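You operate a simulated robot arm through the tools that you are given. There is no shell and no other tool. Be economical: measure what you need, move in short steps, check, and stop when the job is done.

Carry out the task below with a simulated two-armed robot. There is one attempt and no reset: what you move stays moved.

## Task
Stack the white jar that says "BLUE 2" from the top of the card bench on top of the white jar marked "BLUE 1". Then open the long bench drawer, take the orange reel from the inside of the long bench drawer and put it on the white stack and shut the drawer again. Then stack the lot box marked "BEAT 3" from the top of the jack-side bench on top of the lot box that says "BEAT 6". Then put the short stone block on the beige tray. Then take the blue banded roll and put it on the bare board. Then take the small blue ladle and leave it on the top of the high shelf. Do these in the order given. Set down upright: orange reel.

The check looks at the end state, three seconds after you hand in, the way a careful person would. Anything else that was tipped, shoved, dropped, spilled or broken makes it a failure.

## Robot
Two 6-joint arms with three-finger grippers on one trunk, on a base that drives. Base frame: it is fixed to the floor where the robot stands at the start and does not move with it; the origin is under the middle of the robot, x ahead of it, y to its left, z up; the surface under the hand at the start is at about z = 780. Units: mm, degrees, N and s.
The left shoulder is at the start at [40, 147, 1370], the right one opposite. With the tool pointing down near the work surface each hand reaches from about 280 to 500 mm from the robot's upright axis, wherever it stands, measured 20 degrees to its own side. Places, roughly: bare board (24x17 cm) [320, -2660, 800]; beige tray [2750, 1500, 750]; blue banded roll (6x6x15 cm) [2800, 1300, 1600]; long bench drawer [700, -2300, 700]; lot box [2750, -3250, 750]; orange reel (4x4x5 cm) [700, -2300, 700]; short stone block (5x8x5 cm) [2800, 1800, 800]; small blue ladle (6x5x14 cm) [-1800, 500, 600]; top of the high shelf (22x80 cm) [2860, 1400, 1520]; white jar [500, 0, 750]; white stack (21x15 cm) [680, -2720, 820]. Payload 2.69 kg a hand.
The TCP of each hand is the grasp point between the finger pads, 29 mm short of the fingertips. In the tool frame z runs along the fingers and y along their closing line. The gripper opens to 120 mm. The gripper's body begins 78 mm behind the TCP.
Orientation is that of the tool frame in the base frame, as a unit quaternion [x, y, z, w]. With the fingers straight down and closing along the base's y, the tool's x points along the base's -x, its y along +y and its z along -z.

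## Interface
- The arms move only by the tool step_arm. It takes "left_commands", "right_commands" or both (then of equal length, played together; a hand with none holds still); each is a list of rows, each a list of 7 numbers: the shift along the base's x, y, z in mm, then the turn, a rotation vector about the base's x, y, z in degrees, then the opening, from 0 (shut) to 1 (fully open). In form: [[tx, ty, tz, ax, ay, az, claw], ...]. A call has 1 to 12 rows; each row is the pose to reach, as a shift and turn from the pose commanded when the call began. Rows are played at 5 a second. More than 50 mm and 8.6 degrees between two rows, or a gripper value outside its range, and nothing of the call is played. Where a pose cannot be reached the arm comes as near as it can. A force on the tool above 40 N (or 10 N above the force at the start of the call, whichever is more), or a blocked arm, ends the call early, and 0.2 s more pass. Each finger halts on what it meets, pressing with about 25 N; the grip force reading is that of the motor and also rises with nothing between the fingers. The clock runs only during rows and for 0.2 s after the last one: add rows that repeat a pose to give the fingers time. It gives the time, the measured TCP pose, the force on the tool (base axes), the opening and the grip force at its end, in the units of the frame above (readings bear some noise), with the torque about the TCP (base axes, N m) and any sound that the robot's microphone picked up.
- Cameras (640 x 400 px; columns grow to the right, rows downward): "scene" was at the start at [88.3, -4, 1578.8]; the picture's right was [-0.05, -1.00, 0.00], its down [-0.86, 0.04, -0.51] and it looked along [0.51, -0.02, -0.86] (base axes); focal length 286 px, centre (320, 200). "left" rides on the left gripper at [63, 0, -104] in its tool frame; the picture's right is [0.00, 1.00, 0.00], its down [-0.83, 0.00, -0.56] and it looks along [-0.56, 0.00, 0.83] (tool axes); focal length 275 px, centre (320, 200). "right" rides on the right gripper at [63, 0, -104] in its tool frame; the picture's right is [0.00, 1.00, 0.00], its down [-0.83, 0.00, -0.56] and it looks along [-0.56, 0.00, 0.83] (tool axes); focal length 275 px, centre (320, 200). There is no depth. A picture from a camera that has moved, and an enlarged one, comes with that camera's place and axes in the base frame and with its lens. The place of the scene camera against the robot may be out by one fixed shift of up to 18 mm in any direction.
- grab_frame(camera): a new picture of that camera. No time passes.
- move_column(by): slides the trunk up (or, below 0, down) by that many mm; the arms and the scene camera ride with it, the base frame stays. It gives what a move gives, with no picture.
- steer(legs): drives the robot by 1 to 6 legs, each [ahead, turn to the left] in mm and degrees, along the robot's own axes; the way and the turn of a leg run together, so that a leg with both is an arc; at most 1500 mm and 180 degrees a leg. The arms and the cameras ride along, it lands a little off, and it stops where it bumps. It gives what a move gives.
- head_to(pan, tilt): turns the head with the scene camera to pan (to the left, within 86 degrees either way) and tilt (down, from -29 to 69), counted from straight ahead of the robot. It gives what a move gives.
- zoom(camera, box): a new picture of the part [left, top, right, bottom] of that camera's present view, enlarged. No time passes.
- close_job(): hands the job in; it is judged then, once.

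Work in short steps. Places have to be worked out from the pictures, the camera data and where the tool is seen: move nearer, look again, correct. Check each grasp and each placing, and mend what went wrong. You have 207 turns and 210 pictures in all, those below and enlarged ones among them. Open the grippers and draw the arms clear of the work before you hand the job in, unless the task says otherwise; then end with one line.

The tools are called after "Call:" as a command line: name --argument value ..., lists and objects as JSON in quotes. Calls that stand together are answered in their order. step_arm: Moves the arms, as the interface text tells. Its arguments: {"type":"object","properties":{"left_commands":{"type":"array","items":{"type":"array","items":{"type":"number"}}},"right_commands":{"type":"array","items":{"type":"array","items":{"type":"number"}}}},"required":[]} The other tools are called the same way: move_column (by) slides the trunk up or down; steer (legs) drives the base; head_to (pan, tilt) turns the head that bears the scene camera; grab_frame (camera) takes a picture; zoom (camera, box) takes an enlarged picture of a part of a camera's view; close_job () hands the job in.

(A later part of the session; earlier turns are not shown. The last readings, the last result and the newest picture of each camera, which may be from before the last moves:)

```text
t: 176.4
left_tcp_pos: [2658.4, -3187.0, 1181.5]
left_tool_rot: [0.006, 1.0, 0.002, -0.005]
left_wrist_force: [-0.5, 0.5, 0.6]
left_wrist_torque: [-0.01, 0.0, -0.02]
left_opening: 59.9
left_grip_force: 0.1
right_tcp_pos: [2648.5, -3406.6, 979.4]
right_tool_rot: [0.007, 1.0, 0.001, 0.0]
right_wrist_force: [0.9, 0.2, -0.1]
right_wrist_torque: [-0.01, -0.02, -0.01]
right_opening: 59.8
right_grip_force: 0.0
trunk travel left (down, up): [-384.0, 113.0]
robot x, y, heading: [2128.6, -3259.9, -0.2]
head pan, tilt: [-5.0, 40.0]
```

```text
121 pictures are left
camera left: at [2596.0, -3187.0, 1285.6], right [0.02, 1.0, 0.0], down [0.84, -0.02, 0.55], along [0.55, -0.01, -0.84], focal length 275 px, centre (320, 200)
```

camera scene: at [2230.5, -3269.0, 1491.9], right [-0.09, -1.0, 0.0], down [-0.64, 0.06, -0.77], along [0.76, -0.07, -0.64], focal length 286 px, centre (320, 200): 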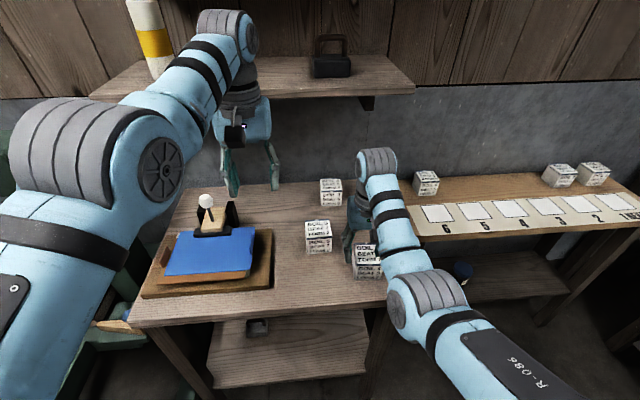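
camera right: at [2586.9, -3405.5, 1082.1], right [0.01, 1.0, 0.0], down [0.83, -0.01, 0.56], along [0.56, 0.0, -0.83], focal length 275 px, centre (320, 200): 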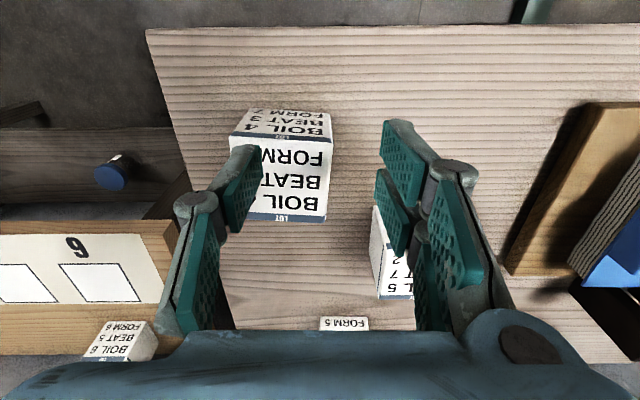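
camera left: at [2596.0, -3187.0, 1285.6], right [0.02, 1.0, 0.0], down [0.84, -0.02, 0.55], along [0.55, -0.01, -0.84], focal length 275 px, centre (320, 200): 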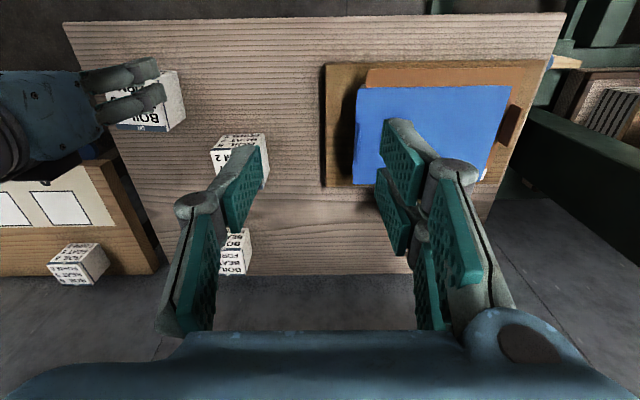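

Triangulated: bench top z≈844, boxes ≈70×70×59; BEAT 3 centre (2690,-3429), BEAT 6 centre ≈(2995,-3378), under/near a wall shelf. I'll use the left hand pitched forward, so I move the robot to y≈-3550.

Call:
steer --legs '[[-200, 0], [0, -90], [290, 0], [0, 90]]'

Call:
step_arm --left_commands '[[20, 8, -15, 0, -8, 0, 1], [40, 16, -30, 0, -16, 0, 1], [60, 24, -45, 0, -24, 0, 1], [80, 32, -60, 0, -32, 0, 1], [100, 40, -75, 0, -40, 0, 1], [100, 45, -100, 0, -40, 0, 1], [100, 48, -130, 0, -40, 0, 1]]'

Call:
grab_frame --camera "scene"

Call:
grab_frame --camera "left"

```text
t: 187.4
left_tcp_pos: [2444.6, -3478.7, 1180.6]
left_tool_rot: [0.01, 1.0, 0.002, -0.005]
left_wrist_force: [0.1, 0.6, 0.3]
left_wrist_torque: [-0.03, -0.01, 0.01]
left_opening: 59.9
left_grip_force: 0.1
right_tcp_pos: [2434.7, -3696.6, 978.3]
right_tool_rot: [0.011, 1.0, 0.002, 0.0]
right_wrist_force: [0.0, 0.4, -0.6]
right_wrist_torque: [-0.01, -0.01, -0.03]
right_opening: 59.7
right_grip_force: 0.1
trunk travel left (down, up): [-384.0, 113.0]
robot x, y, heading: [1913.1, -3548.7, -0.8]
head pan, tilt: [-5.0, 40.0]
```

```text
t: 189.0
left_tcp_pos: [2614.7, -3442.1, 1045.4]
left_tool_rot: [0.009, 0.941, 0.005, 0.337]
left_wrist_force: [-0.7, 0.2, -0.6]
left_wrist_torque: [-0.02, -0.04, 0.02]
left_opening: 120.1
left_grip_force: 0.0
left hand out of reach, approached as far as the arm can: row 1, 2, 3, 4, 5, 6, 7
right_tcp_pos: [2433.6, -3696.1, 977.7]
right_tool_rot: [0.01, 1.0, 0.001, 0.0]
right_wrist_force: [0.0, 0.4, 0.3]
right_wrist_torque: [-0.03, 0.02, 0.03]
right_opening: 60.1
right_grip_force: 0.0
trunk travel left (down, up): [-384.0, 113.0]
robot x, y, heading: [1911.5, -3544.4, -0.7]
head pan, tilt: [-5.0, 40.0]
```

```text
120 pictures are left
camera scene: at [2017.2, -3555.5, 1491.7], right [-0.1, -0.99, 0.0], down [-0.64, 0.06, -0.77], along [0.76, -0.08, -0.64], focal length 286 px, centre (320, 200)
```

scene: 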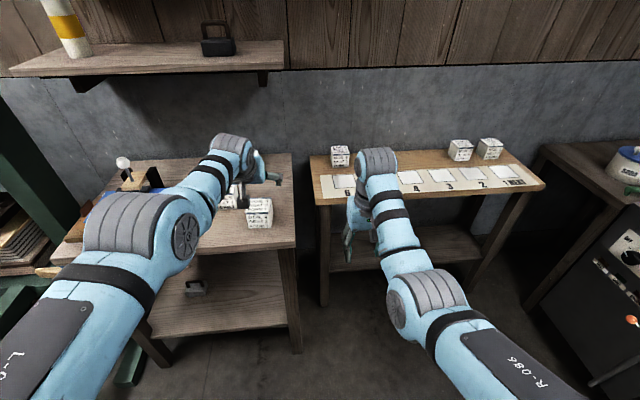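

```text
119 pictures are left
camera left: at [2500.2, -3441.2, 1084.7], right [0.02, 1.0, 0.02], down [0.29, -0.02, 0.96], along [0.96, -0.01, -0.29], focal length 275 px, centre (320, 200)
```

left: 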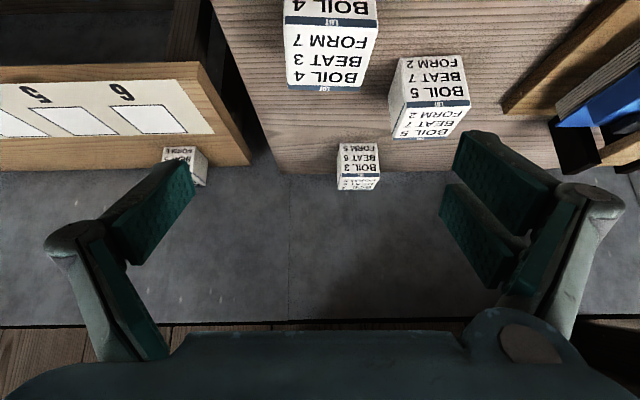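

The pitched pose works. BEAT 3 at (2689,-3431), BEAT 6 at (2982,-3378). I drive 125 ahead and move the left hand over BEAT 3.

Call:
steer --legs '[[125, 0.7]]'

Call:
step_arm --left_commands '[[-25, 5, -20, 0, 0, 0, 1], [-51, 11, -40, 0, 0, 0, 1], [-51, 11, -70, 0, 0, 0, 1], [-51, 11, -70, 0, 0, 0, 1]]'

Call:
grab_frame --camera "left"

```text
t: 190.3
left_tcp_pos: [2731.7, -3437.7, 1050.3]
left_tool_rot: [0.003, 0.94, 0.008, 0.34]
left_wrist_force: [-0.9, 0.0, 0.2]
left_wrist_torque: [0.04, -0.05, -0.01]
left_opening: 120.1
left_grip_force: 0.1
right_tcp_pos: [2553.9, -3693.1, 981.7]
right_tool_rot: [0.005, 1.0, 0.0, 0.003]
right_wrist_force: [-1.1, -0.5, 0.4]
right_wrist_torque: [-0.02, -0.05, 0.0]
right_opening: 60.2
right_grip_force: 0.0
trunk travel left (down, up): [-384.0, 113.0]
robot x, y, heading: [2036.9, -3554.9, 0.1]
head pan, tilt: [-5.0, 40.0]
```

```text
t: 191.3
left_tcp_pos: [2725.6, -3433.8, 965.5]
left_tool_rot: [0.004, 0.941, 0.007, 0.337]
left_wrist_force: [0.4, 0.2, -0.1]
left_wrist_torque: [0.0, 0.02, 0.01]
left_opening: 119.9
left_grip_force: 0.3
left hand out of reach, approached as far as the arm can: row 1, 2, 3, 4
right_tcp_pos: [2559.9, -3691.1, 977.8]
right_tool_rot: [0.005, 1.0, 0.001, -0.001]
right_wrist_force: [-0.7, 0.4, 0.3]
right_wrist_torque: [0.0, -0.02, -0.01]
right_opening: 60.0
right_grip_force: 0.0
trunk travel left (down, up): [-384.0, 113.0]
robot x, y, heading: [2035.8, -3548.1, -0.4]
head pan, tilt: [-5.0, 40.0]
```

```text
118 pictures are left
camera left: at [2611.6, -3433.9, 1005.5], right [0.01, 1.0, 0.02], down [0.29, -0.02, 0.96], along [0.96, 0.0, -0.29], focal length 275 px, centre (320, 200)
```

left: 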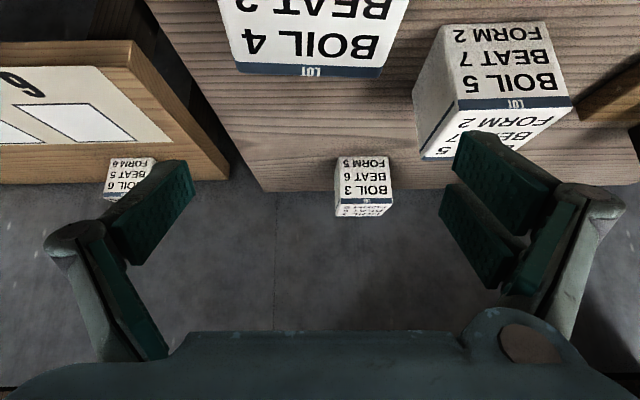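

The arm sits at its reach edge, so again I'll position with base and trunk: back 36 mm first, then look.

Call:
steer --legs '[[-36, 0]]'

Call:
move_column --by -20

Call:
grab_frame --camera "left"

Call:
grab_frame --camera "scene"

```text
t: 192.1
left_tcp_pos: [2694.9, -3433.7, 961.8]
left_tool_rot: [0.004, 0.943, 0.007, 0.332]
left_wrist_force: [0.0, 0.2, -0.4]
left_wrist_torque: [-0.01, 0.06, 0.01]
left_opening: 120.0
left_grip_force: 0.1
right_tcp_pos: [2529.3, -3693.1, 974.2]
right_tool_rot: [0.005, 1.0, 0.001, -0.004]
right_wrist_force: [0.7, 0.1, -1.0]
right_wrist_torque: [-0.01, 0.05, 0.0]
right_opening: 60.0
right_grip_force: 0.0
trunk travel left (down, up): [-384.0, 113.0]
robot x, y, heading: [2001.4, -3547.1, -0.0]
head pan, tilt: [-5.0, 40.0]
```

```text
t: 192.8
left_tcp_pos: [2692.2, -3432.9, 944.3]
left_tool_rot: [0.003, 0.942, 0.007, 0.335]
left_wrist_force: [-0.4, -0.2, 0.4]
left_wrist_torque: [-0.02, 0.05, -0.01]
left_opening: 119.7
left_grip_force: 0.2
right_tcp_pos: [2525.0, -3692.2, 956.4]
right_tool_rot: [0.006, 1.0, 0.001, -0.003]
right_wrist_force: [-0.4, -0.9, -0.2]
right_wrist_torque: [-0.01, 0.0, 0.0]
right_opening: 60.2
right_grip_force: 0.0
trunk travel left (down, up): [-364.0, 133.0]
robot x, y, heading: [1999.9, -3549.4, 0.2]
head pan, tilt: [-5.0, 40.0]
```

```text
117 pictures are left
camera left: at [2577.1, -3433.6, 984.7], right [0.01, 1.0, 0.02], down [0.29, -0.02, 0.96], along [0.96, 0.0, -0.29], focal length 275 px, centre (320, 200)
```

left: 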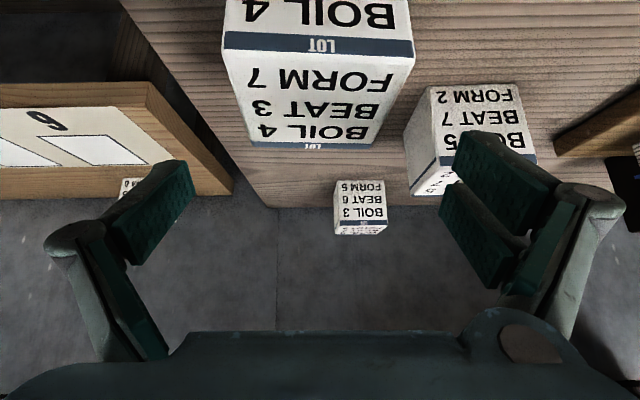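

```text
116 pictures are left
camera scene: at [2108.1, -3555.9, 1471.2], right [-0.09, -1.0, 0.0], down [-0.64, 0.06, -0.76], along [0.76, -0.07, -0.64], focal length 286 px, centre (320, 200)
```

scene: 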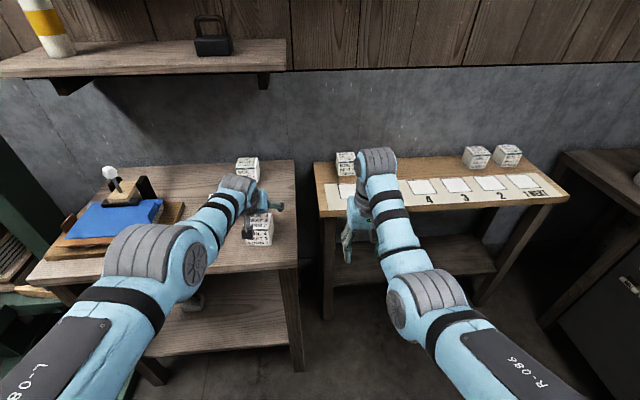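

BEAT 3 centre ≈ (2692,-3434), matching the TCP. Lower 64 and grip.

Call:
move_column --by -62

Call:
step_arm --left_commands '[[0, 0, 0, 0, 0, 0, 0.45], [0, 0, 0, 0, 0, 0, 0.45], [0, 0, 0, 0, 0, 0, 0.45], [0, 0, 0, 0, 0, 0, 0.45]]'

Call:
grab_frame --camera "left"

```text
t: 193.8
left_tcp_pos: [2689.3, -3433.2, 884.6]
left_tool_rot: [0.004, 0.942, 0.007, 0.336]
left_wrist_force: [0.3, 0.9, 0.2]
left_wrist_torque: [0.02, -0.02, -0.03]
left_opening: 119.9
left_grip_force: 0.0
right_tcp_pos: [2524.3, -3693.8, 895.3]
right_tool_rot: [0.006, 1.0, 0.001, -0.001]
right_wrist_force: [-0.6, -0.4, 0.2]
right_wrist_torque: [0.04, 0.02, 0.03]
right_opening: 59.7
right_grip_force: 0.0
trunk travel left (down, up): [-302.0, 195.0]
robot x, y, heading: [2001.4, -3547.2, -0.1]
head pan, tilt: [-5.0, 40.0]
```

```text
t: 194.8
left_tcp_pos: [2690.6, -3434.9, 885.3]
left_tool_rot: [0.005, 0.942, 0.007, 0.337]
left_wrist_force: [2.1, -0.6, 2.4]
left_wrist_torque: [-0.13, -0.08, 0.0]
left_opening: 69.7
left_grip_force: 25.2
right_tcp_pos: [2523.4, -3693.2, 895.3]
right_tool_rot: [0.005, 1.0, 0.0, -0.001]
right_wrist_force: [-0.8, 0.4, 0.0]
right_wrist_torque: [-0.02, -0.01, 0.03]
right_opening: 60.0
right_grip_force: 0.0
trunk travel left (down, up): [-302.0, 195.0]
robot x, y, heading: [2000.8, -3546.5, -0.2]
head pan, tilt: [-5.0, 40.0]
```

```text
115 pictures are left
camera left: at [2575.3, -3433.8, 924.5], right [0.01, 1.0, 0.02], down [0.29, -0.02, 0.96], along [0.96, 0.0, -0.29], focal length 275 px, centre (320, 200)
```

left: 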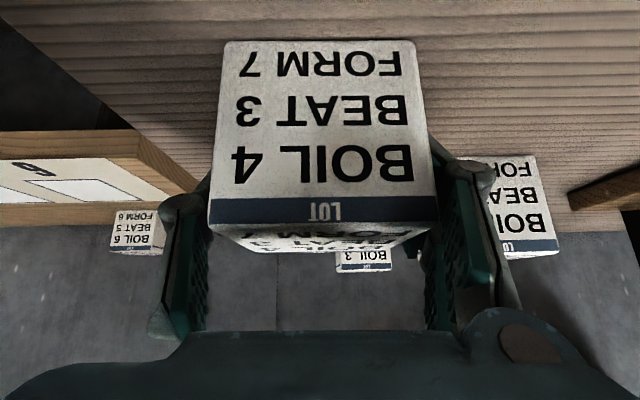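

BEAT 3 gripped. I lift 84 mm (a shelf is overhead) and travel diagonally toward BEAT 6, first half way.

Call:
move_column --by 84

Call:
steer --legs '[[0, 11], [180, 0], [0, -11]]'

Call:
head_to --pan 15 --tilt 35

Call:
grab_frame --camera "left"

Call:
grab_frame --camera "scene"

```text
t: 196.0
left_tcp_pos: [2690.5, -3433.9, 968.4]
left_tool_rot: [0.003, 0.942, 0.007, 0.336]
left_wrist_force: [-0.1, -0.2, -2.2]
left_wrist_torque: [-0.01, -0.02, 0.01]
left_opening: 69.8
left_grip_force: 24.7
right_tcp_pos: [2525.3, -3692.6, 978.4]
right_tool_rot: [0.005, 1.0, 0.001, 0.0]
right_wrist_force: [0.2, -0.3, -1.2]
right_wrist_torque: [0.01, 0.0, 0.01]
right_opening: 60.0
right_grip_force: 0.1
trunk travel left (down, up): [-386.0, 111.0]
robot x, y, heading: [1999.9, -3542.3, -0.1]
head pan, tilt: [-5.0, 40.0]
```

```text
t: 199.0
left_tcp_pos: [2870.0, -3397.9, 969.1]
left_tool_rot: [0.004, 0.942, 0.007, 0.336]
left_wrist_force: [0.3, -0.6, -1.5]
left_wrist_torque: [0.02, 0.01, 0.02]
left_opening: 69.9
left_grip_force: 25.2
right_tcp_pos: [2704.3, -3655.0, 979.0]
right_tool_rot: [0.004, 1.0, 0.001, -0.001]
right_wrist_force: [0.4, -0.2, -0.3]
right_wrist_torque: [-0.02, 0.01, 0.02]
right_opening: 59.9
right_grip_force: 0.1
trunk travel left (down, up): [-386.0, 111.0]
robot x, y, heading: [2179.6, -3512.2, -0.2]
head pan, tilt: [-5.0, 40.0]
```

```text
t: 199.8
left_tcp_pos: [2870.9, -3397.5, 968.7]
left_tool_rot: [0.004, 0.942, 0.007, 0.336]
left_wrist_force: [0.0, 0.1, -2.1]
left_wrist_torque: [0.0, -0.02, -0.03]
left_opening: 69.6
left_grip_force: 24.8
right_tcp_pos: [2704.0, -3656.5, 978.9]
right_tool_rot: [0.004, 1.0, 0.002, 0.0]
right_wrist_force: [-0.8, -0.5, -0.4]
right_wrist_torque: [-0.01, -0.02, -0.03]
right_opening: 60.1
right_grip_force: 0.0
trunk travel left (down, up): [-386.0, 111.0]
robot x, y, heading: [2180.1, -3511.5, -0.3]
head pan, tilt: [15.0, 35.0]
```

```text
114 pictures are left
camera left: at [2755.7, -3398.6, 1007.9], right [0.01, 1.0, 0.02], down [0.29, -0.02, 0.96], along [0.96, 0.0, -0.29], focal length 275 px, centre (320, 200)
```

left: 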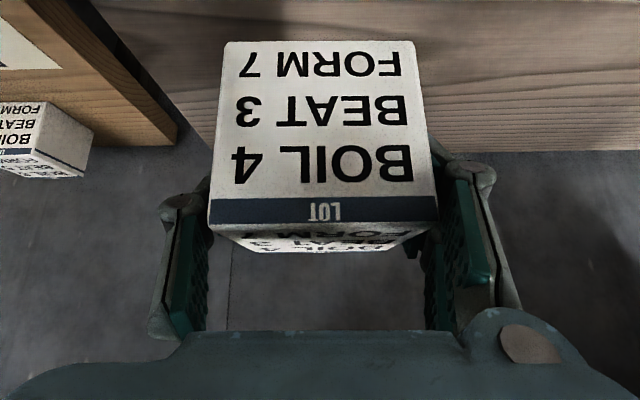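

```text
113 pictures are left
camera scene: at [2286.6, -3491.3, 1501.3], right [0.26, -0.97, 0.0], down [-0.56, -0.15, -0.82], along [0.79, 0.21, -0.57], focal length 286 px, centre (320, 200)
```

scene: 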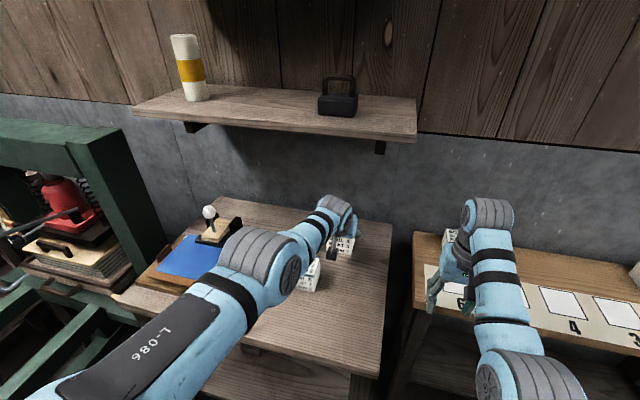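

I zoom to see the held box relative to BEAT 6.

Call:
zoom --camera "scene" --box '[280, 170, 400, 310]'

```text
2.86 times, centred on (340, 240) of scene
camera zoom: at [2286.6, -3491.3, 1501.3], right [0.26, -0.97, 0.0], down [-0.56, -0.15, -0.82], along [0.79, 0.21, -0.57], focal length 816 px, centre (263, 86)
```

zoom: 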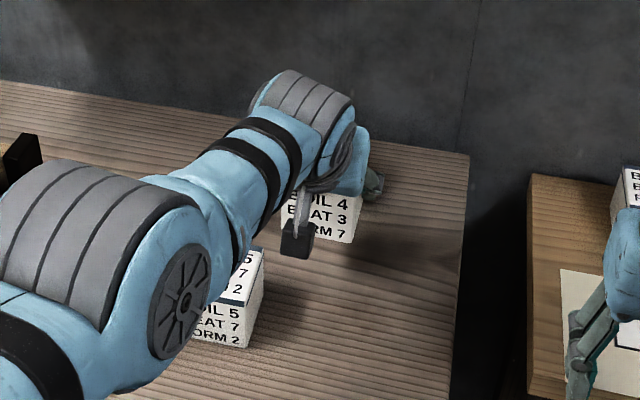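

BEAT 6 is hidden from the head, so after the next leg I'll check with the right wrist camera from the side.

Call:
steer --legs '[[0, 9.8], [114, 0], [0, -9.6]]'

Call:
grab_frame --camera "right"

Call:
grab_frame --camera "left"

Call:
grab_frame --camera "scene"

```text
t: 202.4
left_tcp_pos: [2981.0, -3377.7, 969.6]
left_tool_rot: [0.003, 0.941, 0.007, 0.337]
left_wrist_force: [0.1, 0.1, -1.7]
left_wrist_torque: [-0.01, -0.03, -0.04]
left_opening: 69.8
left_grip_force: 24.9
right_tcp_pos: [2815.5, -3637.6, 980.9]
right_tool_rot: [0.004, 1.0, 0.001, -0.001]
right_wrist_force: [0.0, -0.7, -0.6]
right_wrist_torque: [-0.01, 0.01, 0.02]
right_opening: 60.2
right_grip_force: 0.0
trunk travel left (down, up): [-386.0, 111.0]
robot x, y, heading: [2296.9, -3494.2, -0.5]
head pan, tilt: [15.0, 35.0]
```

```text
111 pictures are left
camera right: at [2753.1, -3635.9, 1084.7], right [0.0, 1.0, 0.0], down [0.83, 0.0, 0.56], along [0.56, 0.0, -0.83], focal length 275 px, centre (320, 200)
```

right: 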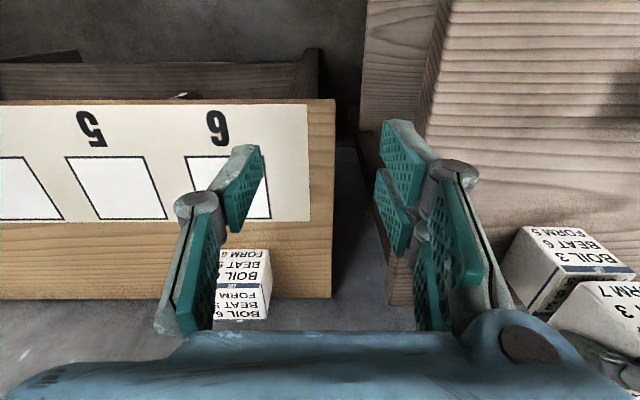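

```text
110 pictures are left
camera left: at [2866.7, -3378.1, 1009.2], right [0.01, 1.0, 0.02], down [0.29, -0.02, 0.96], along [0.96, 0.0, -0.29], focal length 275 px, centre (320, 200)
```

left: 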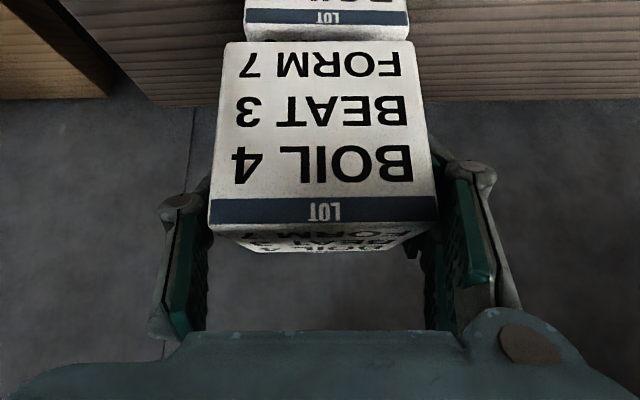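

```text
109 pictures are left
camera scene: at [2396.4, -3469.9, 1501.6], right [0.26, -0.97, 0.0], down [-0.55, -0.15, -0.82], along [0.79, 0.21, -0.57], focal length 286 px, centre (320, 200)
```

scene: 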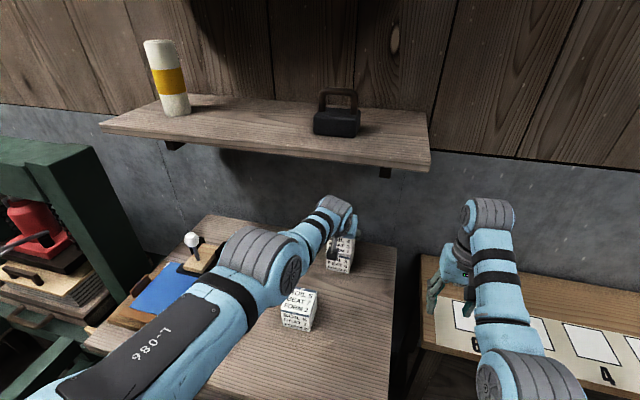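

Relative view: BEAT 6's front edge is ~11 mm further than the held box's and ~3 mm to +y. I nudge [10 mm, 0.3°].

Call:
steer --legs '[[11, 0.3]]'

Call:
move_column --by -15

Call:
grab_frame --camera "left"

Call:
grab_frame --camera "right"

```text
t: 203.2
left_tcp_pos: [2990.5, -3375.3, 970.6]
left_tool_rot: [0.001, 0.941, 0.008, 0.337]
left_wrist_force: [-0.3, -0.1, -1.0]
left_wrist_torque: [0.0, -0.01, -0.02]
left_opening: 69.7
left_grip_force: 25.4
right_tcp_pos: [2826.9, -3636.0, 982.2]
right_tool_rot: [0.003, 1.0, 0.001, 0.0]
right_wrist_force: [-1.0, 0.5, 1.2]
right_wrist_torque: [0.01, -0.05, -0.02]
right_opening: 59.9
right_grip_force: 0.0
trunk travel left (down, up): [-386.0, 111.0]
robot x, y, heading: [2301.7, -3491.4, 0.0]
head pan, tilt: [15.0, 35.0]
```

```text
t: 203.8
left_tcp_pos: [2993.0, -3376.3, 954.3]
left_tool_rot: [0.002, 0.941, 0.008, 0.338]
left_wrist_force: [-3.0, 0.9, 9.4]
left_wrist_torque: [0.01, 0.14, 0.01]
left_opening: 69.5
left_grip_force: 25.0
right_tcp_pos: [2828.5, -3635.6, 964.0]
right_tool_rot: [0.002, 1.0, 0.001, 0.0]
right_wrist_force: [0.4, 0.8, -0.1]
right_wrist_torque: [-0.03, 0.01, -0.03]
right_opening: 59.7
right_grip_force: 0.1
trunk travel left (down, up): [-371.0, 126.0]
robot x, y, heading: [2305.6, -3492.2, 0.2]
head pan, tilt: [15.0, 35.0]
```

```text
108 pictures are left
camera left: at [2877.6, -3376.4, 994.2], right [0.0, 1.0, 0.02], down [0.29, -0.02, 0.96], along [0.96, 0.01, -0.29], focal length 275 px, centre (320, 200)
```

left: 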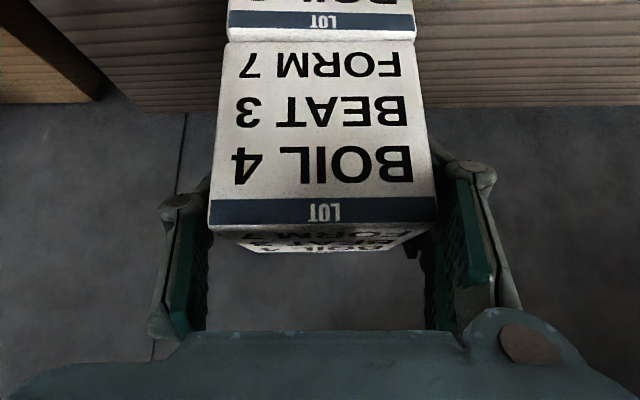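

```text
107 pictures are left
camera right: at [2765.0, -3635.1, 1069.0], right [0.0, 1.0, 0.0], down [0.83, 0.0, 0.56], along [0.56, 0.0, -0.83], focal length 275 px, centre (320, 200)
```

right: 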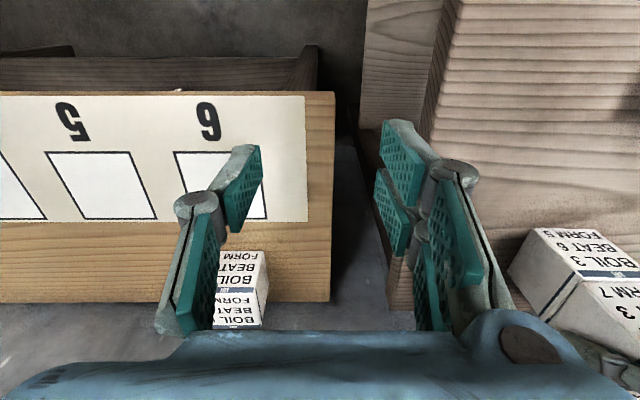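

Contact (≈11 N) with the box sitting within ~5 mm of BEAT 6's outline. I relieve 2 mm, open, and rise.

Call:
move_column --by 2

Call:
step_arm --left_commands '[[0, 0, 0, 0, 0, 0, 0.7], [0, 0, 0, 0, 0, 0, 1], [0, 0, 0, 0, 0, 0, 1], [0, 0, 0, 0, 0, 0, 1]]'

Call:
grab_frame --camera "left"

```text
t: 204.3
left_tcp_pos: [2994.2, -3375.1, 954.8]
left_tool_rot: [0.001, 0.942, 0.008, 0.336]
left_wrist_force: [-1.1, 0.1, 1.3]
left_wrist_torque: [0.0, -0.05, 0.02]
left_opening: 69.9
left_grip_force: 24.6
right_tcp_pos: [2826.9, -3634.4, 968.1]
right_tool_rot: [0.003, 1.0, 0.001, -0.001]
right_wrist_force: [-0.6, 0.2, -0.2]
right_wrist_torque: [0.0, 0.0, 0.02]
right_opening: 60.0
right_grip_force: 0.0
trunk travel left (down, up): [-373.0, 124.0]
robot x, y, heading: [2303.3, -3493.7, 0.5]
head pan, tilt: [15.0, 35.0]
```

```text
t: 205.3
left_tcp_pos: [2994.3, -3375.3, 954.9]
left_tool_rot: [0.001, 0.942, 0.008, 0.337]
left_wrist_force: [0.2, 0.4, 0.5]
left_wrist_torque: [0.04, -0.01, 0.01]
left_opening: 120.0
left_grip_force: 0.0
right_tcp_pos: [2828.6, -3635.8, 965.5]
right_tool_rot: [0.003, 1.0, 0.0, 0.0]
right_wrist_force: [1.6, 0.4, 0.6]
right_wrist_torque: [0.01, -0.01, 0.03]
right_opening: 59.9
right_grip_force: 0.0
trunk travel left (down, up): [-373.0, 124.0]
robot x, y, heading: [2307.9, -3494.4, 0.8]
head pan, tilt: [15.0, 35.0]
```

```text
106 pictures are left
camera left: at [2878.8, -3376.3, 995.0], right [0.0, 1.0, 0.02], down [0.29, -0.02, 0.96], along [0.96, 0.0, -0.29], focal length 275 px, centre (320, 200)
```

left: 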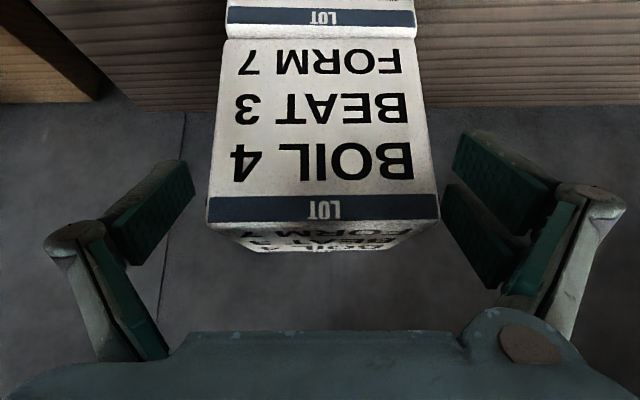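

Stacked. I back straight out 350 mm (fingers straddle with clearance) and verify.

Call:
steer --legs '[[-350, 0]]'

Call:
grab_frame --camera "left"

```text
t: 207.6
left_tcp_pos: [2645.9, -3379.1, 954.6]
left_tool_rot: [0.004, 0.942, 0.006, 0.335]
left_wrist_force: [0.0, 0.4, 0.5]
left_wrist_torque: [0.01, 0.01, 0.01]
left_opening: 119.7
left_grip_force: 0.1
right_tcp_pos: [2478.8, -3638.3, 964.9]
right_tool_rot: [0.004, 1.0, 0.0, -0.002]
right_wrist_force: [0.2, 0.2, 0.4]
right_wrist_torque: [0.0, 0.06, 0.01]
right_opening: 60.0
right_grip_force: 0.1
trunk travel left (down, up): [-373.0, 124.0]
robot x, y, heading: [1952.1, -3493.3, -0.0]
head pan, tilt: [15.0, 35.0]
```

```text
105 pictures are left
camera left: at [2531.0, -3379.3, 993.9], right [0.01, 1.0, 0.02], down [0.29, -0.02, 0.96], along [0.96, 0.0, -0.29], focal length 275 px, centre (320, 200)
```

left: 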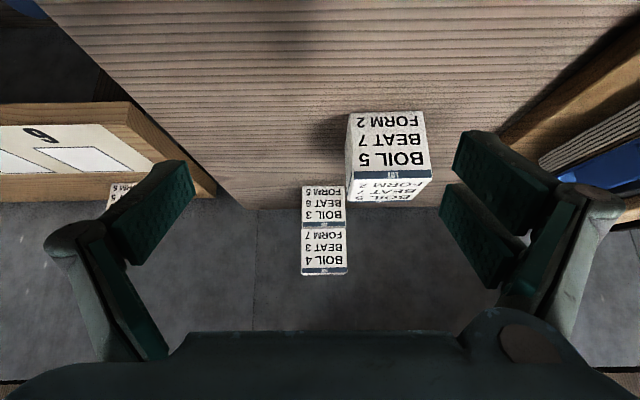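

BEAT 3 stacked on BEAT 6. Next the +y corner: I back to the aisle, turn to +y and drive up to y≈-900, then look.

Call:
steer --legs '[[-430, 0], [0, 90], [1500, 0], [1100, 0]]'

Call:
head_to --pan -20 --tilt 20

Call:
grab_frame --camera "scene"

```text
t: 226.3
left_tcp_pos: [1271.8, -230.9, 956.8]
left_tool_rot: [0.679, -0.652, -0.248, -0.227]
left_wrist_force: [0.4, 0.2, -0.7]
left_wrist_torque: [0.01, 0.07, -0.01]
left_opening: 120.0
left_grip_force: 0.1
right_tcp_pos: [1539.8, -383.8, 966.3]
right_tool_rot: [0.721, -0.693, 0.001, 0.002]
right_wrist_force: [0.4, 0.2, 0.6]
right_wrist_torque: [-0.01, -0.01, -0.03]
right_opening: 60.0
right_grip_force: 0.2
trunk travel left (down, up): [-373.0, 124.0]
robot x, y, heading: [1418.5, -915.1, 92.6]
head pan, tilt: [15.0, 35.0]
```

```text
t: 227.3
left_tcp_pos: [1273.2, -229.4, 955.1]
left_tool_rot: [0.679, -0.653, -0.248, -0.226]
left_wrist_force: [-0.1, 0.3, 0.8]
left_wrist_torque: [0.0, 0.01, 0.01]
left_opening: 120.0
left_grip_force: 0.0
right_tcp_pos: [1540.2, -383.4, 967.4]
right_tool_rot: [0.721, -0.693, 0.0, 0.001]
right_wrist_force: [0.6, -0.8, -0.5]
right_wrist_torque: [-0.01, 0.0, -0.03]
right_opening: 60.4
right_grip_force: 0.1
trunk travel left (down, up): [-373.0, 124.0]
robot x, y, heading: [1424.1, -913.7, 92.6]
head pan, tilt: [-20.0, 20.0]
```

```text
104 pictures are left
camera scene: at [1447.7, -804.4, 1512.1], right [0.95, -0.3, 0.0], down [-0.1, -0.33, -0.94], along [0.28, 0.9, -0.34], focal length 286 px, centre (320, 200)
```

scene: 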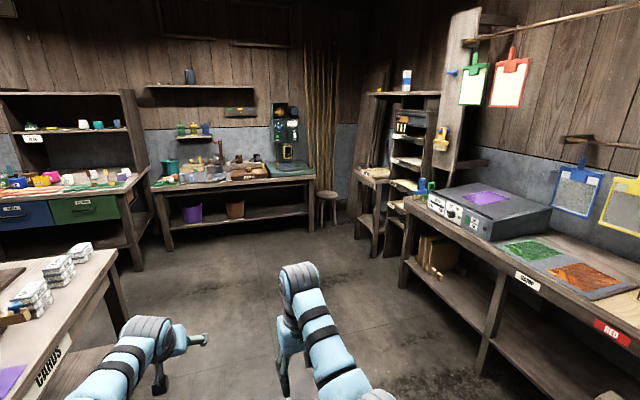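

The tall shelf with the banded roll and the small bench next to it are ahead-right, around (2800,1300–1800). I drive to about (1900,1600) and face +x.

Call:
steer --legs '[[0, -13.3], [1500, 0], [1060, 0], [0, -79.3]]'

Call:
head_to --pan 0 --tilt 25

Call:
grab_frame --camera "scene"

```text
t: 241.4
left_tcp_pos: [2052.0, 2315.8, 957.7]
left_tool_rot: [-0.555, 0.762, 0.206, 0.264]
left_wrist_force: [-6.0, -3.9, 6.4]
left_wrist_torque: [-0.23, -0.4, -0.2]
left_opening: 117.0
left_grip_force: 0.0
right_tcp_pos: [2253.7, 2075.5, 968.5]
right_tool_rot: [-0.582, 0.813, 0.0, 0.0]
right_wrist_force: [0.2, -0.2, 0.3]
right_wrist_torque: [0.03, 0.03, -0.03]
right_opening: 59.9
right_grip_force: 0.0
trunk travel left (down, up): [-373.0, 124.0]
robot x, y, heading: [1952.9, 1623.5, 72.2]
head pan, tilt: [-20.0, 20.0]
stopped in leg 4: the force on the tool passed its limit at 66 N (the readings are from after the stop); the commanded pose is now the measured one
```

```text
t: 242.3
left_tcp_pos: [2051.1, 2316.6, 957.0]
left_tool_rot: [-0.554, 0.762, 0.205, 0.263]
left_wrist_force: [-7.8, -2.9, 9.5]
left_wrist_torque: [-0.13, -0.24, -0.04]
left_opening: 116.9
left_grip_force: 0.0
right_tcp_pos: [2253.4, 2076.4, 967.1]
right_tool_rot: [-0.582, 0.813, 0.0, -0.001]
right_wrist_force: [0.4, -0.5, -0.1]
right_wrist_torque: [-0.01, 0.0, -0.01]
right_opening: 59.8
right_grip_force: 0.0
trunk travel left (down, up): [-373.0, 124.0]
robot x, y, heading: [1953.2, 1628.5, 72.2]
head pan, tilt: [0.0, 25.0]
```

```text
103 pictures are left
camera scene: at [1986.1, 1727.7, 1504.4], right [0.95, -0.31, 0.0], down [-0.13, -0.4, -0.91], along [0.28, 0.86, -0.42], focal length 286 px, centre (320, 200)
```

scene: 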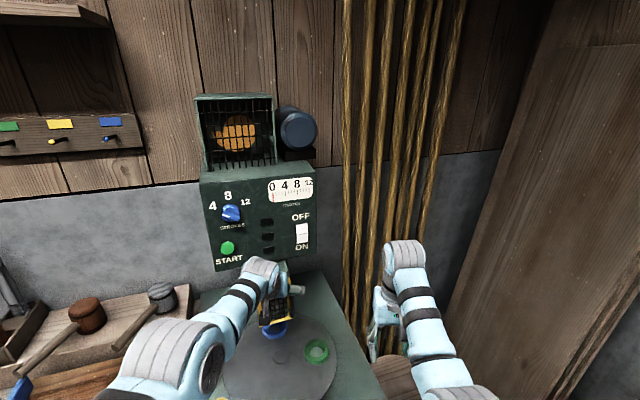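

The left hand touched something on the end bench. I look before backing off.

Call:
grab_frame --camera "left"

Call:
zoom --camera "scene" --box '[180, 200, 400, 400]'

```text
102 pictures are left
camera left: at [2017.5, 2206.4, 997.1], right [-0.95, 0.31, 0.02], down [0.11, 0.27, 0.96], along [0.28, 0.91, -0.29], focal length 275 px, centre (320, 200)
```

left: 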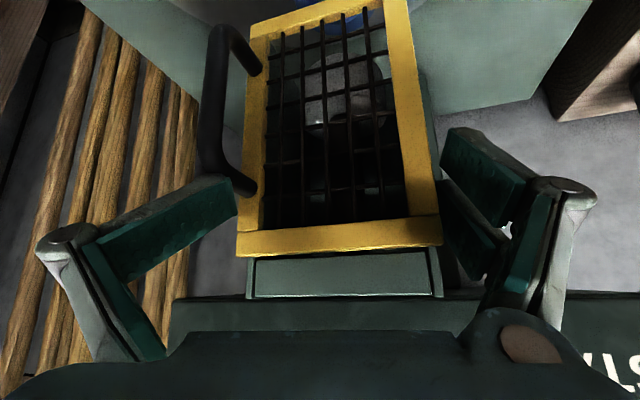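

```text
2.00 times, centred on (290, 300) of scene
camera zoom: at [1986.1, 1727.7, 1504.4], right [0.95, -0.31, 0.0], down [-0.13, -0.4, -0.91], along [0.28, 0.86, -0.42], focal length 571 px, centre (380, 0)
```

zoom: 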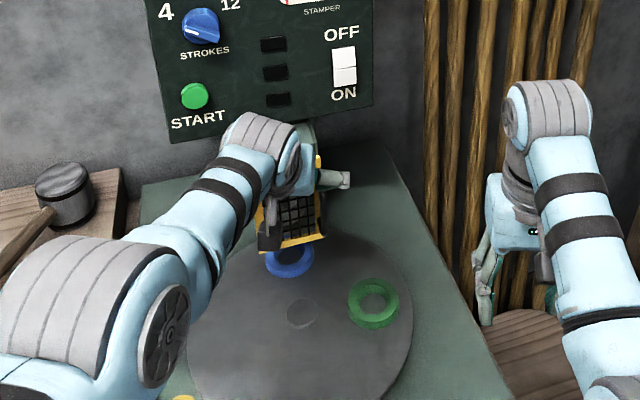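

The leading fingertip seems to press a guard handle; I turn back left 2.5° to release it, then back straight off.

Call:
steer --legs '[[0, 2.5]]'

Call:
grab_frame --camera "left"

```text
t: 243.1
left_tcp_pos: [2024.6, 2319.9, 954.5]
left_tool_rot: [-0.57, 0.751, 0.212, 0.258]
left_wrist_force: [-1.6, -0.1, -1.6]
left_wrist_torque: [0.16, -0.04, 0.04]
left_opening: 119.7
left_grip_force: 0.1
right_tcp_pos: [2236.1, 2090.3, 966.3]
right_tool_rot: [-0.599, 0.8, 0.0, -0.001]
right_wrist_force: [0.2, 0.2, -0.5]
right_wrist_torque: [0.06, 0.05, 0.01]
right_opening: 60.1
right_grip_force: 0.0
trunk travel left (down, up): [-373.0, 124.0]
robot x, y, heading: [1955.0, 1626.8, 74.9]
head pan, tilt: [0.0, 25.0]
```

```text
100 pictures are left
camera left: at [1995.0, 2209.4, 995.1], right [-0.96, 0.26, 0.03], down [0.1, 0.28, 0.95], along [0.25, 0.92, -0.3], focal length 275 px, centre (320, 200)
```

left: 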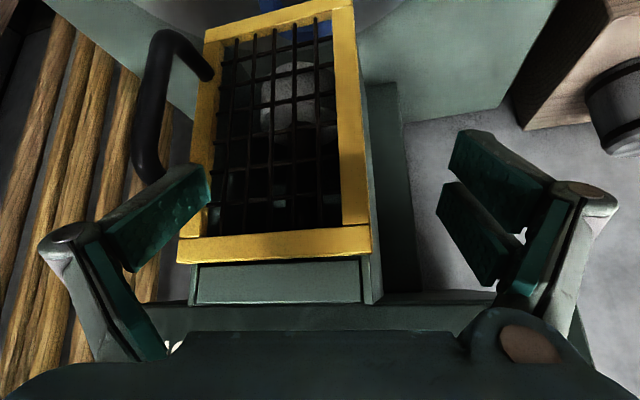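

Free now. I back 400 mm straight away, then check the guard.

Call:
steer --legs '[[-400, 0]]'

Call:
head_to --pan 8 --tilt 30

Call:
grab_frame --camera "scene"

Call:
grab_frame --camera "left"

```text
t: 245.6
left_tcp_pos: [1913.6, 1935.4, 952.8]
left_tool_rot: [-0.572, 0.75, 0.211, 0.258]
left_wrist_force: [-1.0, -0.2, 0.2]
left_wrist_torque: [0.02, -0.01, 0.01]
left_opening: 120.0
left_grip_force: 0.0
right_tcp_pos: [2127.0, 1706.3, 965.7]
right_tool_rot: [-0.602, 0.799, -0.002, -0.003]
right_wrist_force: [-1.2, 0.1, 0.2]
right_wrist_torque: [-0.02, -0.02, 0.02]
right_opening: 60.1
right_grip_force: 0.2
trunk travel left (down, up): [-373.0, 124.0]
robot x, y, heading: [1848.2, 1236.8, 74.9]
head pan, tilt: [0.0, 25.0]
```

```text
t: 246.3
left_tcp_pos: [1912.3, 1934.2, 953.3]
left_tool_rot: [-0.573, 0.748, 0.212, 0.258]
left_wrist_force: [0.6, 0.8, -1.2]
left_wrist_torque: [0.03, 0.0, -0.01]
left_opening: 119.7
left_grip_force: 0.1
right_tcp_pos: [2126.3, 1705.0, 965.3]
right_tool_rot: [-0.602, 0.799, 0.0, -0.003]
right_wrist_force: [1.5, 0.7, -1.0]
right_wrist_torque: [0.01, -0.02, 0.0]
right_opening: 59.9
right_grip_force: 0.1
trunk travel left (down, up): [-373.0, 124.0]
robot x, y, heading: [1848.2, 1236.3, 74.7]
head pan, tilt: [8.0, 30.0]
```

```text
99 pictures are left
camera scene: at [1864.2, 1346.3, 1496.0], right [0.99, -0.13, 0.0], down [-0.06, -0.5, -0.87], along [0.11, 0.86, -0.5], focal length 286 px, centre (320, 200)
```

scene: 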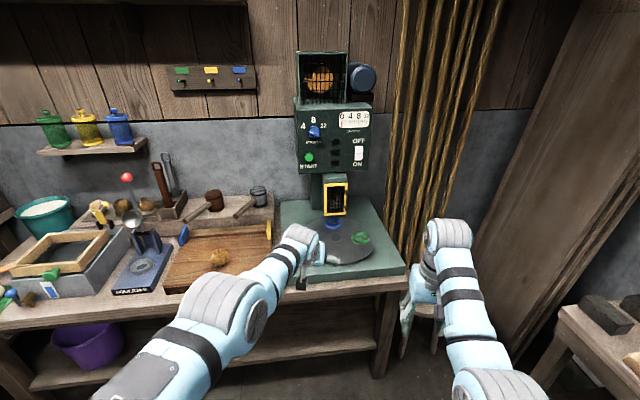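

```text
98 pictures are left
camera left: at [1884.4, 1823.5, 994.6], right [-0.97, 0.26, 0.02], down [0.1, 0.28, 0.95], along [0.24, 0.92, -0.3], focal length 275 px, centre (320, 200)
```

left: 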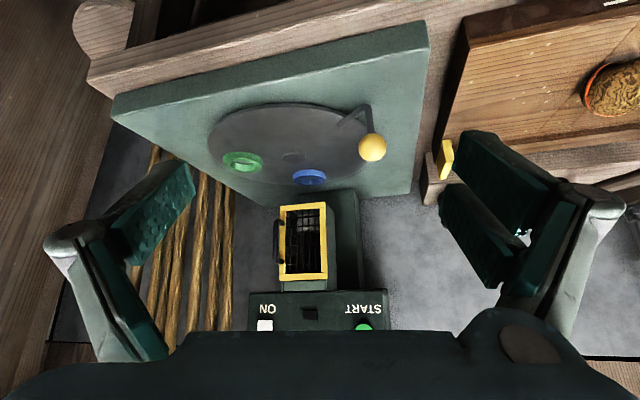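

The guard looks in place. I bring the left hand back to vertical and retract it before turning toward the block bench.

Call:
step_arm --left_commands '[[-6, -22, 10, -7.7, 2.1, 0, 0.5], [-12, -44, 20, -15.4, 4.2, 0, 0.5], [-18, -66, 30, -23.2, 6.4, 0, 0.5], [-26, -95, 40, -30.9, 8.5, 0, 0.5], [-36, -130, 50, -38.2, 10.5, 0, 0.5], [-36, -130, 60, -38.2, 10.5, 0, 0.5]]'

Call:
steer --legs '[[0, -74.7]]'

Call:
head_to --pan 15 --tilt 20

Call:
grab_frame --camera "scene"

```text
t: 247.7
left_tcp_pos: [1876.8, 1804.6, 1013.7]
left_tool_rot: [-0.603, 0.797, 0.005, -0.013]
left_wrist_force: [0.7, -0.5, 0.4]
left_wrist_torque: [0.03, 0.0, -0.02]
left_opening: 60.2
left_grip_force: 0.0
right_tcp_pos: [2126.2, 1703.7, 965.9]
right_tool_rot: [-0.602, 0.799, 0.0, -0.001]
right_wrist_force: [0.4, 0.7, 0.6]
right_wrist_torque: [0.04, -0.02, -0.02]
right_opening: 60.1
right_grip_force: 0.0
trunk travel left (down, up): [-373.0, 124.0]
robot x, y, heading: [1849.3, 1236.5, 74.6]
head pan, tilt: [8.0, 30.0]
```

```text
t: 251.3
left_tcp_pos: [2403.3, 1357.7, 1013.9]
left_tool_rot: [0.004, 1.0, 0.012, -0.007]
left_wrist_force: [-0.6, 0.4, -0.4]
left_wrist_torque: [0.0, -0.03, 0.01]
left_opening: 60.0
left_grip_force: 0.1
right_tcp_pos: [2371.5, 1090.5, 965.7]
right_tool_rot: [0.008, 1.0, 0.001, -0.001]
right_wrist_force: [0.1, -0.3, 0.1]
right_wrist_torque: [0.02, -0.02, -0.05]
right_opening: 59.7
right_grip_force: 0.1
trunk travel left (down, up): [-373.0, 124.0]
robot x, y, heading: [1846.4, 1239.7, -0.0]
head pan, tilt: [8.0, 30.0]
```

```text
t: 252.0
left_tcp_pos: [2403.9, 1358.0, 1014.4]
left_tool_rot: [0.004, 1.0, 0.012, -0.006]
left_wrist_force: [0.6, -0.5, 0.9]
left_wrist_torque: [0.02, 0.02, -0.03]
left_opening: 60.3
left_grip_force: 0.1
right_tcp_pos: [2371.8, 1090.9, 964.8]
right_tool_rot: [0.007, 1.0, 0.001, -0.002]
right_wrist_force: [-1.2, 0.1, -0.3]
right_wrist_torque: [0.01, -0.01, -0.02]
right_opening: 60.0
right_grip_force: 0.0
trunk travel left (down, up): [-373.0, 124.0]
robot x, y, heading: [1846.9, 1241.5, -0.0]
head pan, tilt: [15.0, 20.0]
```

```text
97 pictures are left
camera scene: at [1957.8, 1260.8, 1512.0], right [0.26, -0.97, 0.0], down [-0.33, -0.09, -0.94], along [0.91, 0.24, -0.34], focal length 286 px, centre (320, 200)
```

scene: 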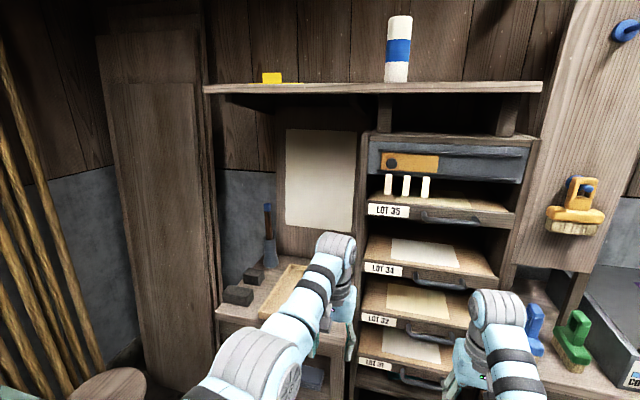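

The blue-banded roll is on the high shelf (z≈1550), the block bench is at left. I reposition by backing diagonally so my hands stay clear, then face +x at y≈1650.

Call:
steer --legs '[[0, -45], [-580, 0], [0, 45], [450, 0]]'

Call:
head_to --pan 0 --tilt 35

Call:
grab_frame --camera "scene"

```text
t: 261.8
left_tcp_pos: [2444.7, 1767.5, 1015.4]
left_tool_rot: [0.006, 1.0, 0.012, -0.006]
left_wrist_force: [0.0, -0.4, 0.3]
left_wrist_torque: [-0.01, 0.02, -0.02]
left_opening: 59.8
left_grip_force: 0.1
right_tcp_pos: [2411.5, 1500.6, 966.3]
right_tool_rot: [0.009, 1.0, 0.001, -0.002]
right_wrist_force: [-0.4, -0.5, -0.3]
right_wrist_torque: [0.0, 0.02, 0.01]
right_opening: 59.8
right_grip_force: 0.1
trunk travel left (down, up): [-373.0, 124.0]
robot x, y, heading: [1892.9, 1651.1, -0.2]
head pan, tilt: [15.0, 20.0]
```

```text
t: 262.6
left_tcp_pos: [2446.1, 1765.5, 1014.3]
left_tool_rot: [0.006, 1.0, 0.011, -0.006]
left_wrist_force: [0.0, -0.5, 0.2]
left_wrist_torque: [-0.02, 0.02, -0.03]
left_opening: 60.1
left_grip_force: 0.1
right_tcp_pos: [2413.3, 1498.9, 965.0]
right_tool_rot: [0.009, 1.0, 0.001, -0.002]
right_wrist_force: [-0.8, 0.6, -0.3]
right_wrist_torque: [-0.02, 0.0, 0.03]
right_opening: 60.0
right_grip_force: 0.1
trunk travel left (down, up): [-373.0, 124.0]
robot x, y, heading: [1891.6, 1644.5, -0.1]
head pan, tilt: [0.0, 35.0]
```

```text
96 pictures are left
camera scene: at [1998.6, 1647.4, 1488.3], right [0.0, -1.0, 0.0], down [-0.57, 0.0, -0.82], along [0.82, 0.0, -0.57], focal length 286 px, centre (320, 200)
```

scene: 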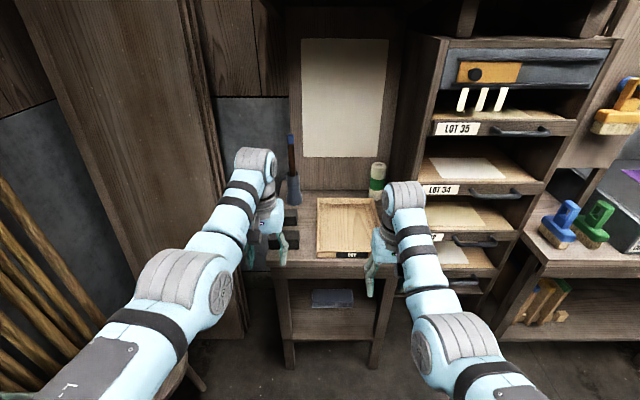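

I zoom at the small bench.

Call:
zoom --camera "scene" --box '[260, 170, 420, 270]'

Call:
grab_frame --camera "left"

Call:
grab_frame --camera "right"

```text
4.00 times, centred on (340, 220) of scene
camera zoom: at [1998.6, 1647.4, 1488.3], right [0.0, -1.0, 0.0], down [-0.57, 0.0, -0.82], along [0.82, 0.0, -0.57], focal length 1142 px, centre (240, 120)
```

zoom: 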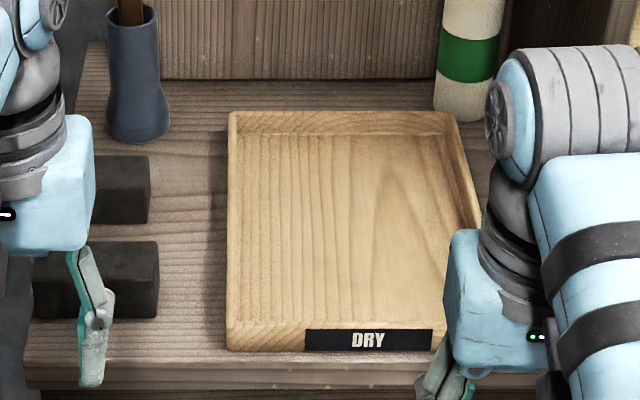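

```text
94 pictures are left
camera left: at [2384.6, 1764.9, 1118.2], right [0.02, 1.0, 0.02], down [0.84, -0.03, 0.54], along [0.54, 0.01, -0.84], focal length 275 px, centre (320, 200)
```

left: 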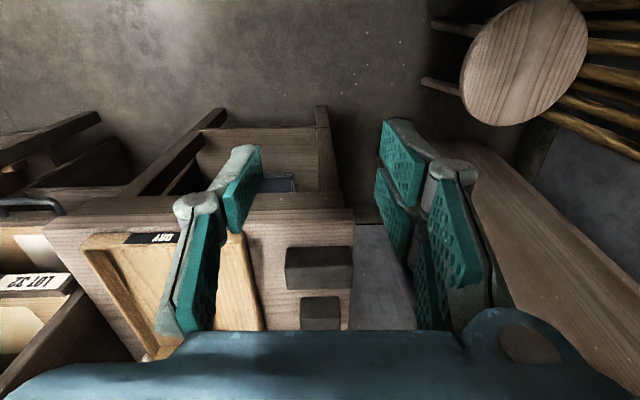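

```text
93 pictures are left
camera right: at [2351.5, 1501.2, 1069.5], right [0.01, 1.0, 0.0], down [0.83, -0.01, 0.55], along [0.55, -0.01, -0.83], focal length 275 px, centre (320, 200)
```

right: 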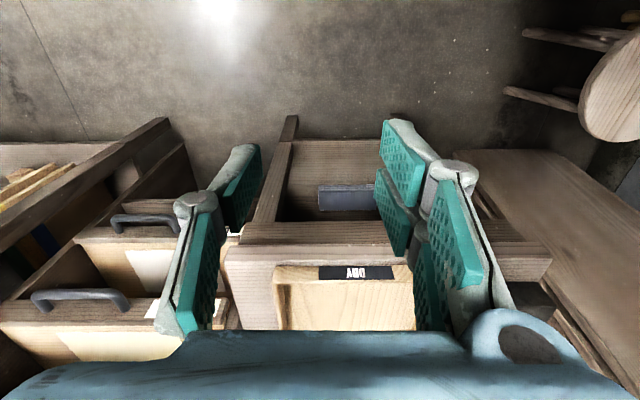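

The short block is the rear dark one (≈(2847,1765), bench z≈780). I raise the right hand out of the way and lower the left hand by arm before approaching.

Call:
step_arm --left_commands '[[-10, 0, -40, 0, 0, 0, 1], [-20, 0, -80, 0, 0, 0, 1], [-30, 0, -110, 0, 0, 0, 1], [-40, 0, -130, 0, 0, 0, 1], [-40, 0, -130, 0, 0, 0, 1]]' --right_commands '[[0, 0, 40, 0, 0, 0, 1], [0, 0, 80, 0, 0, 0, 1], [0, 0, 120, 0, 0, 0, 1], [0, 0, 160, 0, 0, 0, 1], [0, 0, 200, 0, 0, 0, 1]]'

```text
t: 263.8
left_tcp_pos: [2406.6, 1766.8, 884.6]
left_tool_rot: [0.006, 1.0, 0.012, -0.006]
left_wrist_force: [0.0, -0.1, 0.4]
left_wrist_torque: [-0.02, 0.03, 0.02]
left_opening: 119.8
left_grip_force: 0.0
right_tcp_pos: [2436.4, 1502.9, 1175.4]
right_tool_rot: [0.008, 1.0, 0.001, -0.002]
right_wrist_force: [0.1, 0.5, 0.3]
right_wrist_torque: [-0.01, 0.0, 0.0]
right_opening: 120.0
right_grip_force: 0.0
right hand out of reach, approached as far as the arm can: row 1, 2, 3, 4, 5
trunk travel left (down, up): [-373.0, 124.0]
robot x, y, heading: [1890.6, 1646.9, -0.2]
head pan, tilt: [0.0, 35.0]
```

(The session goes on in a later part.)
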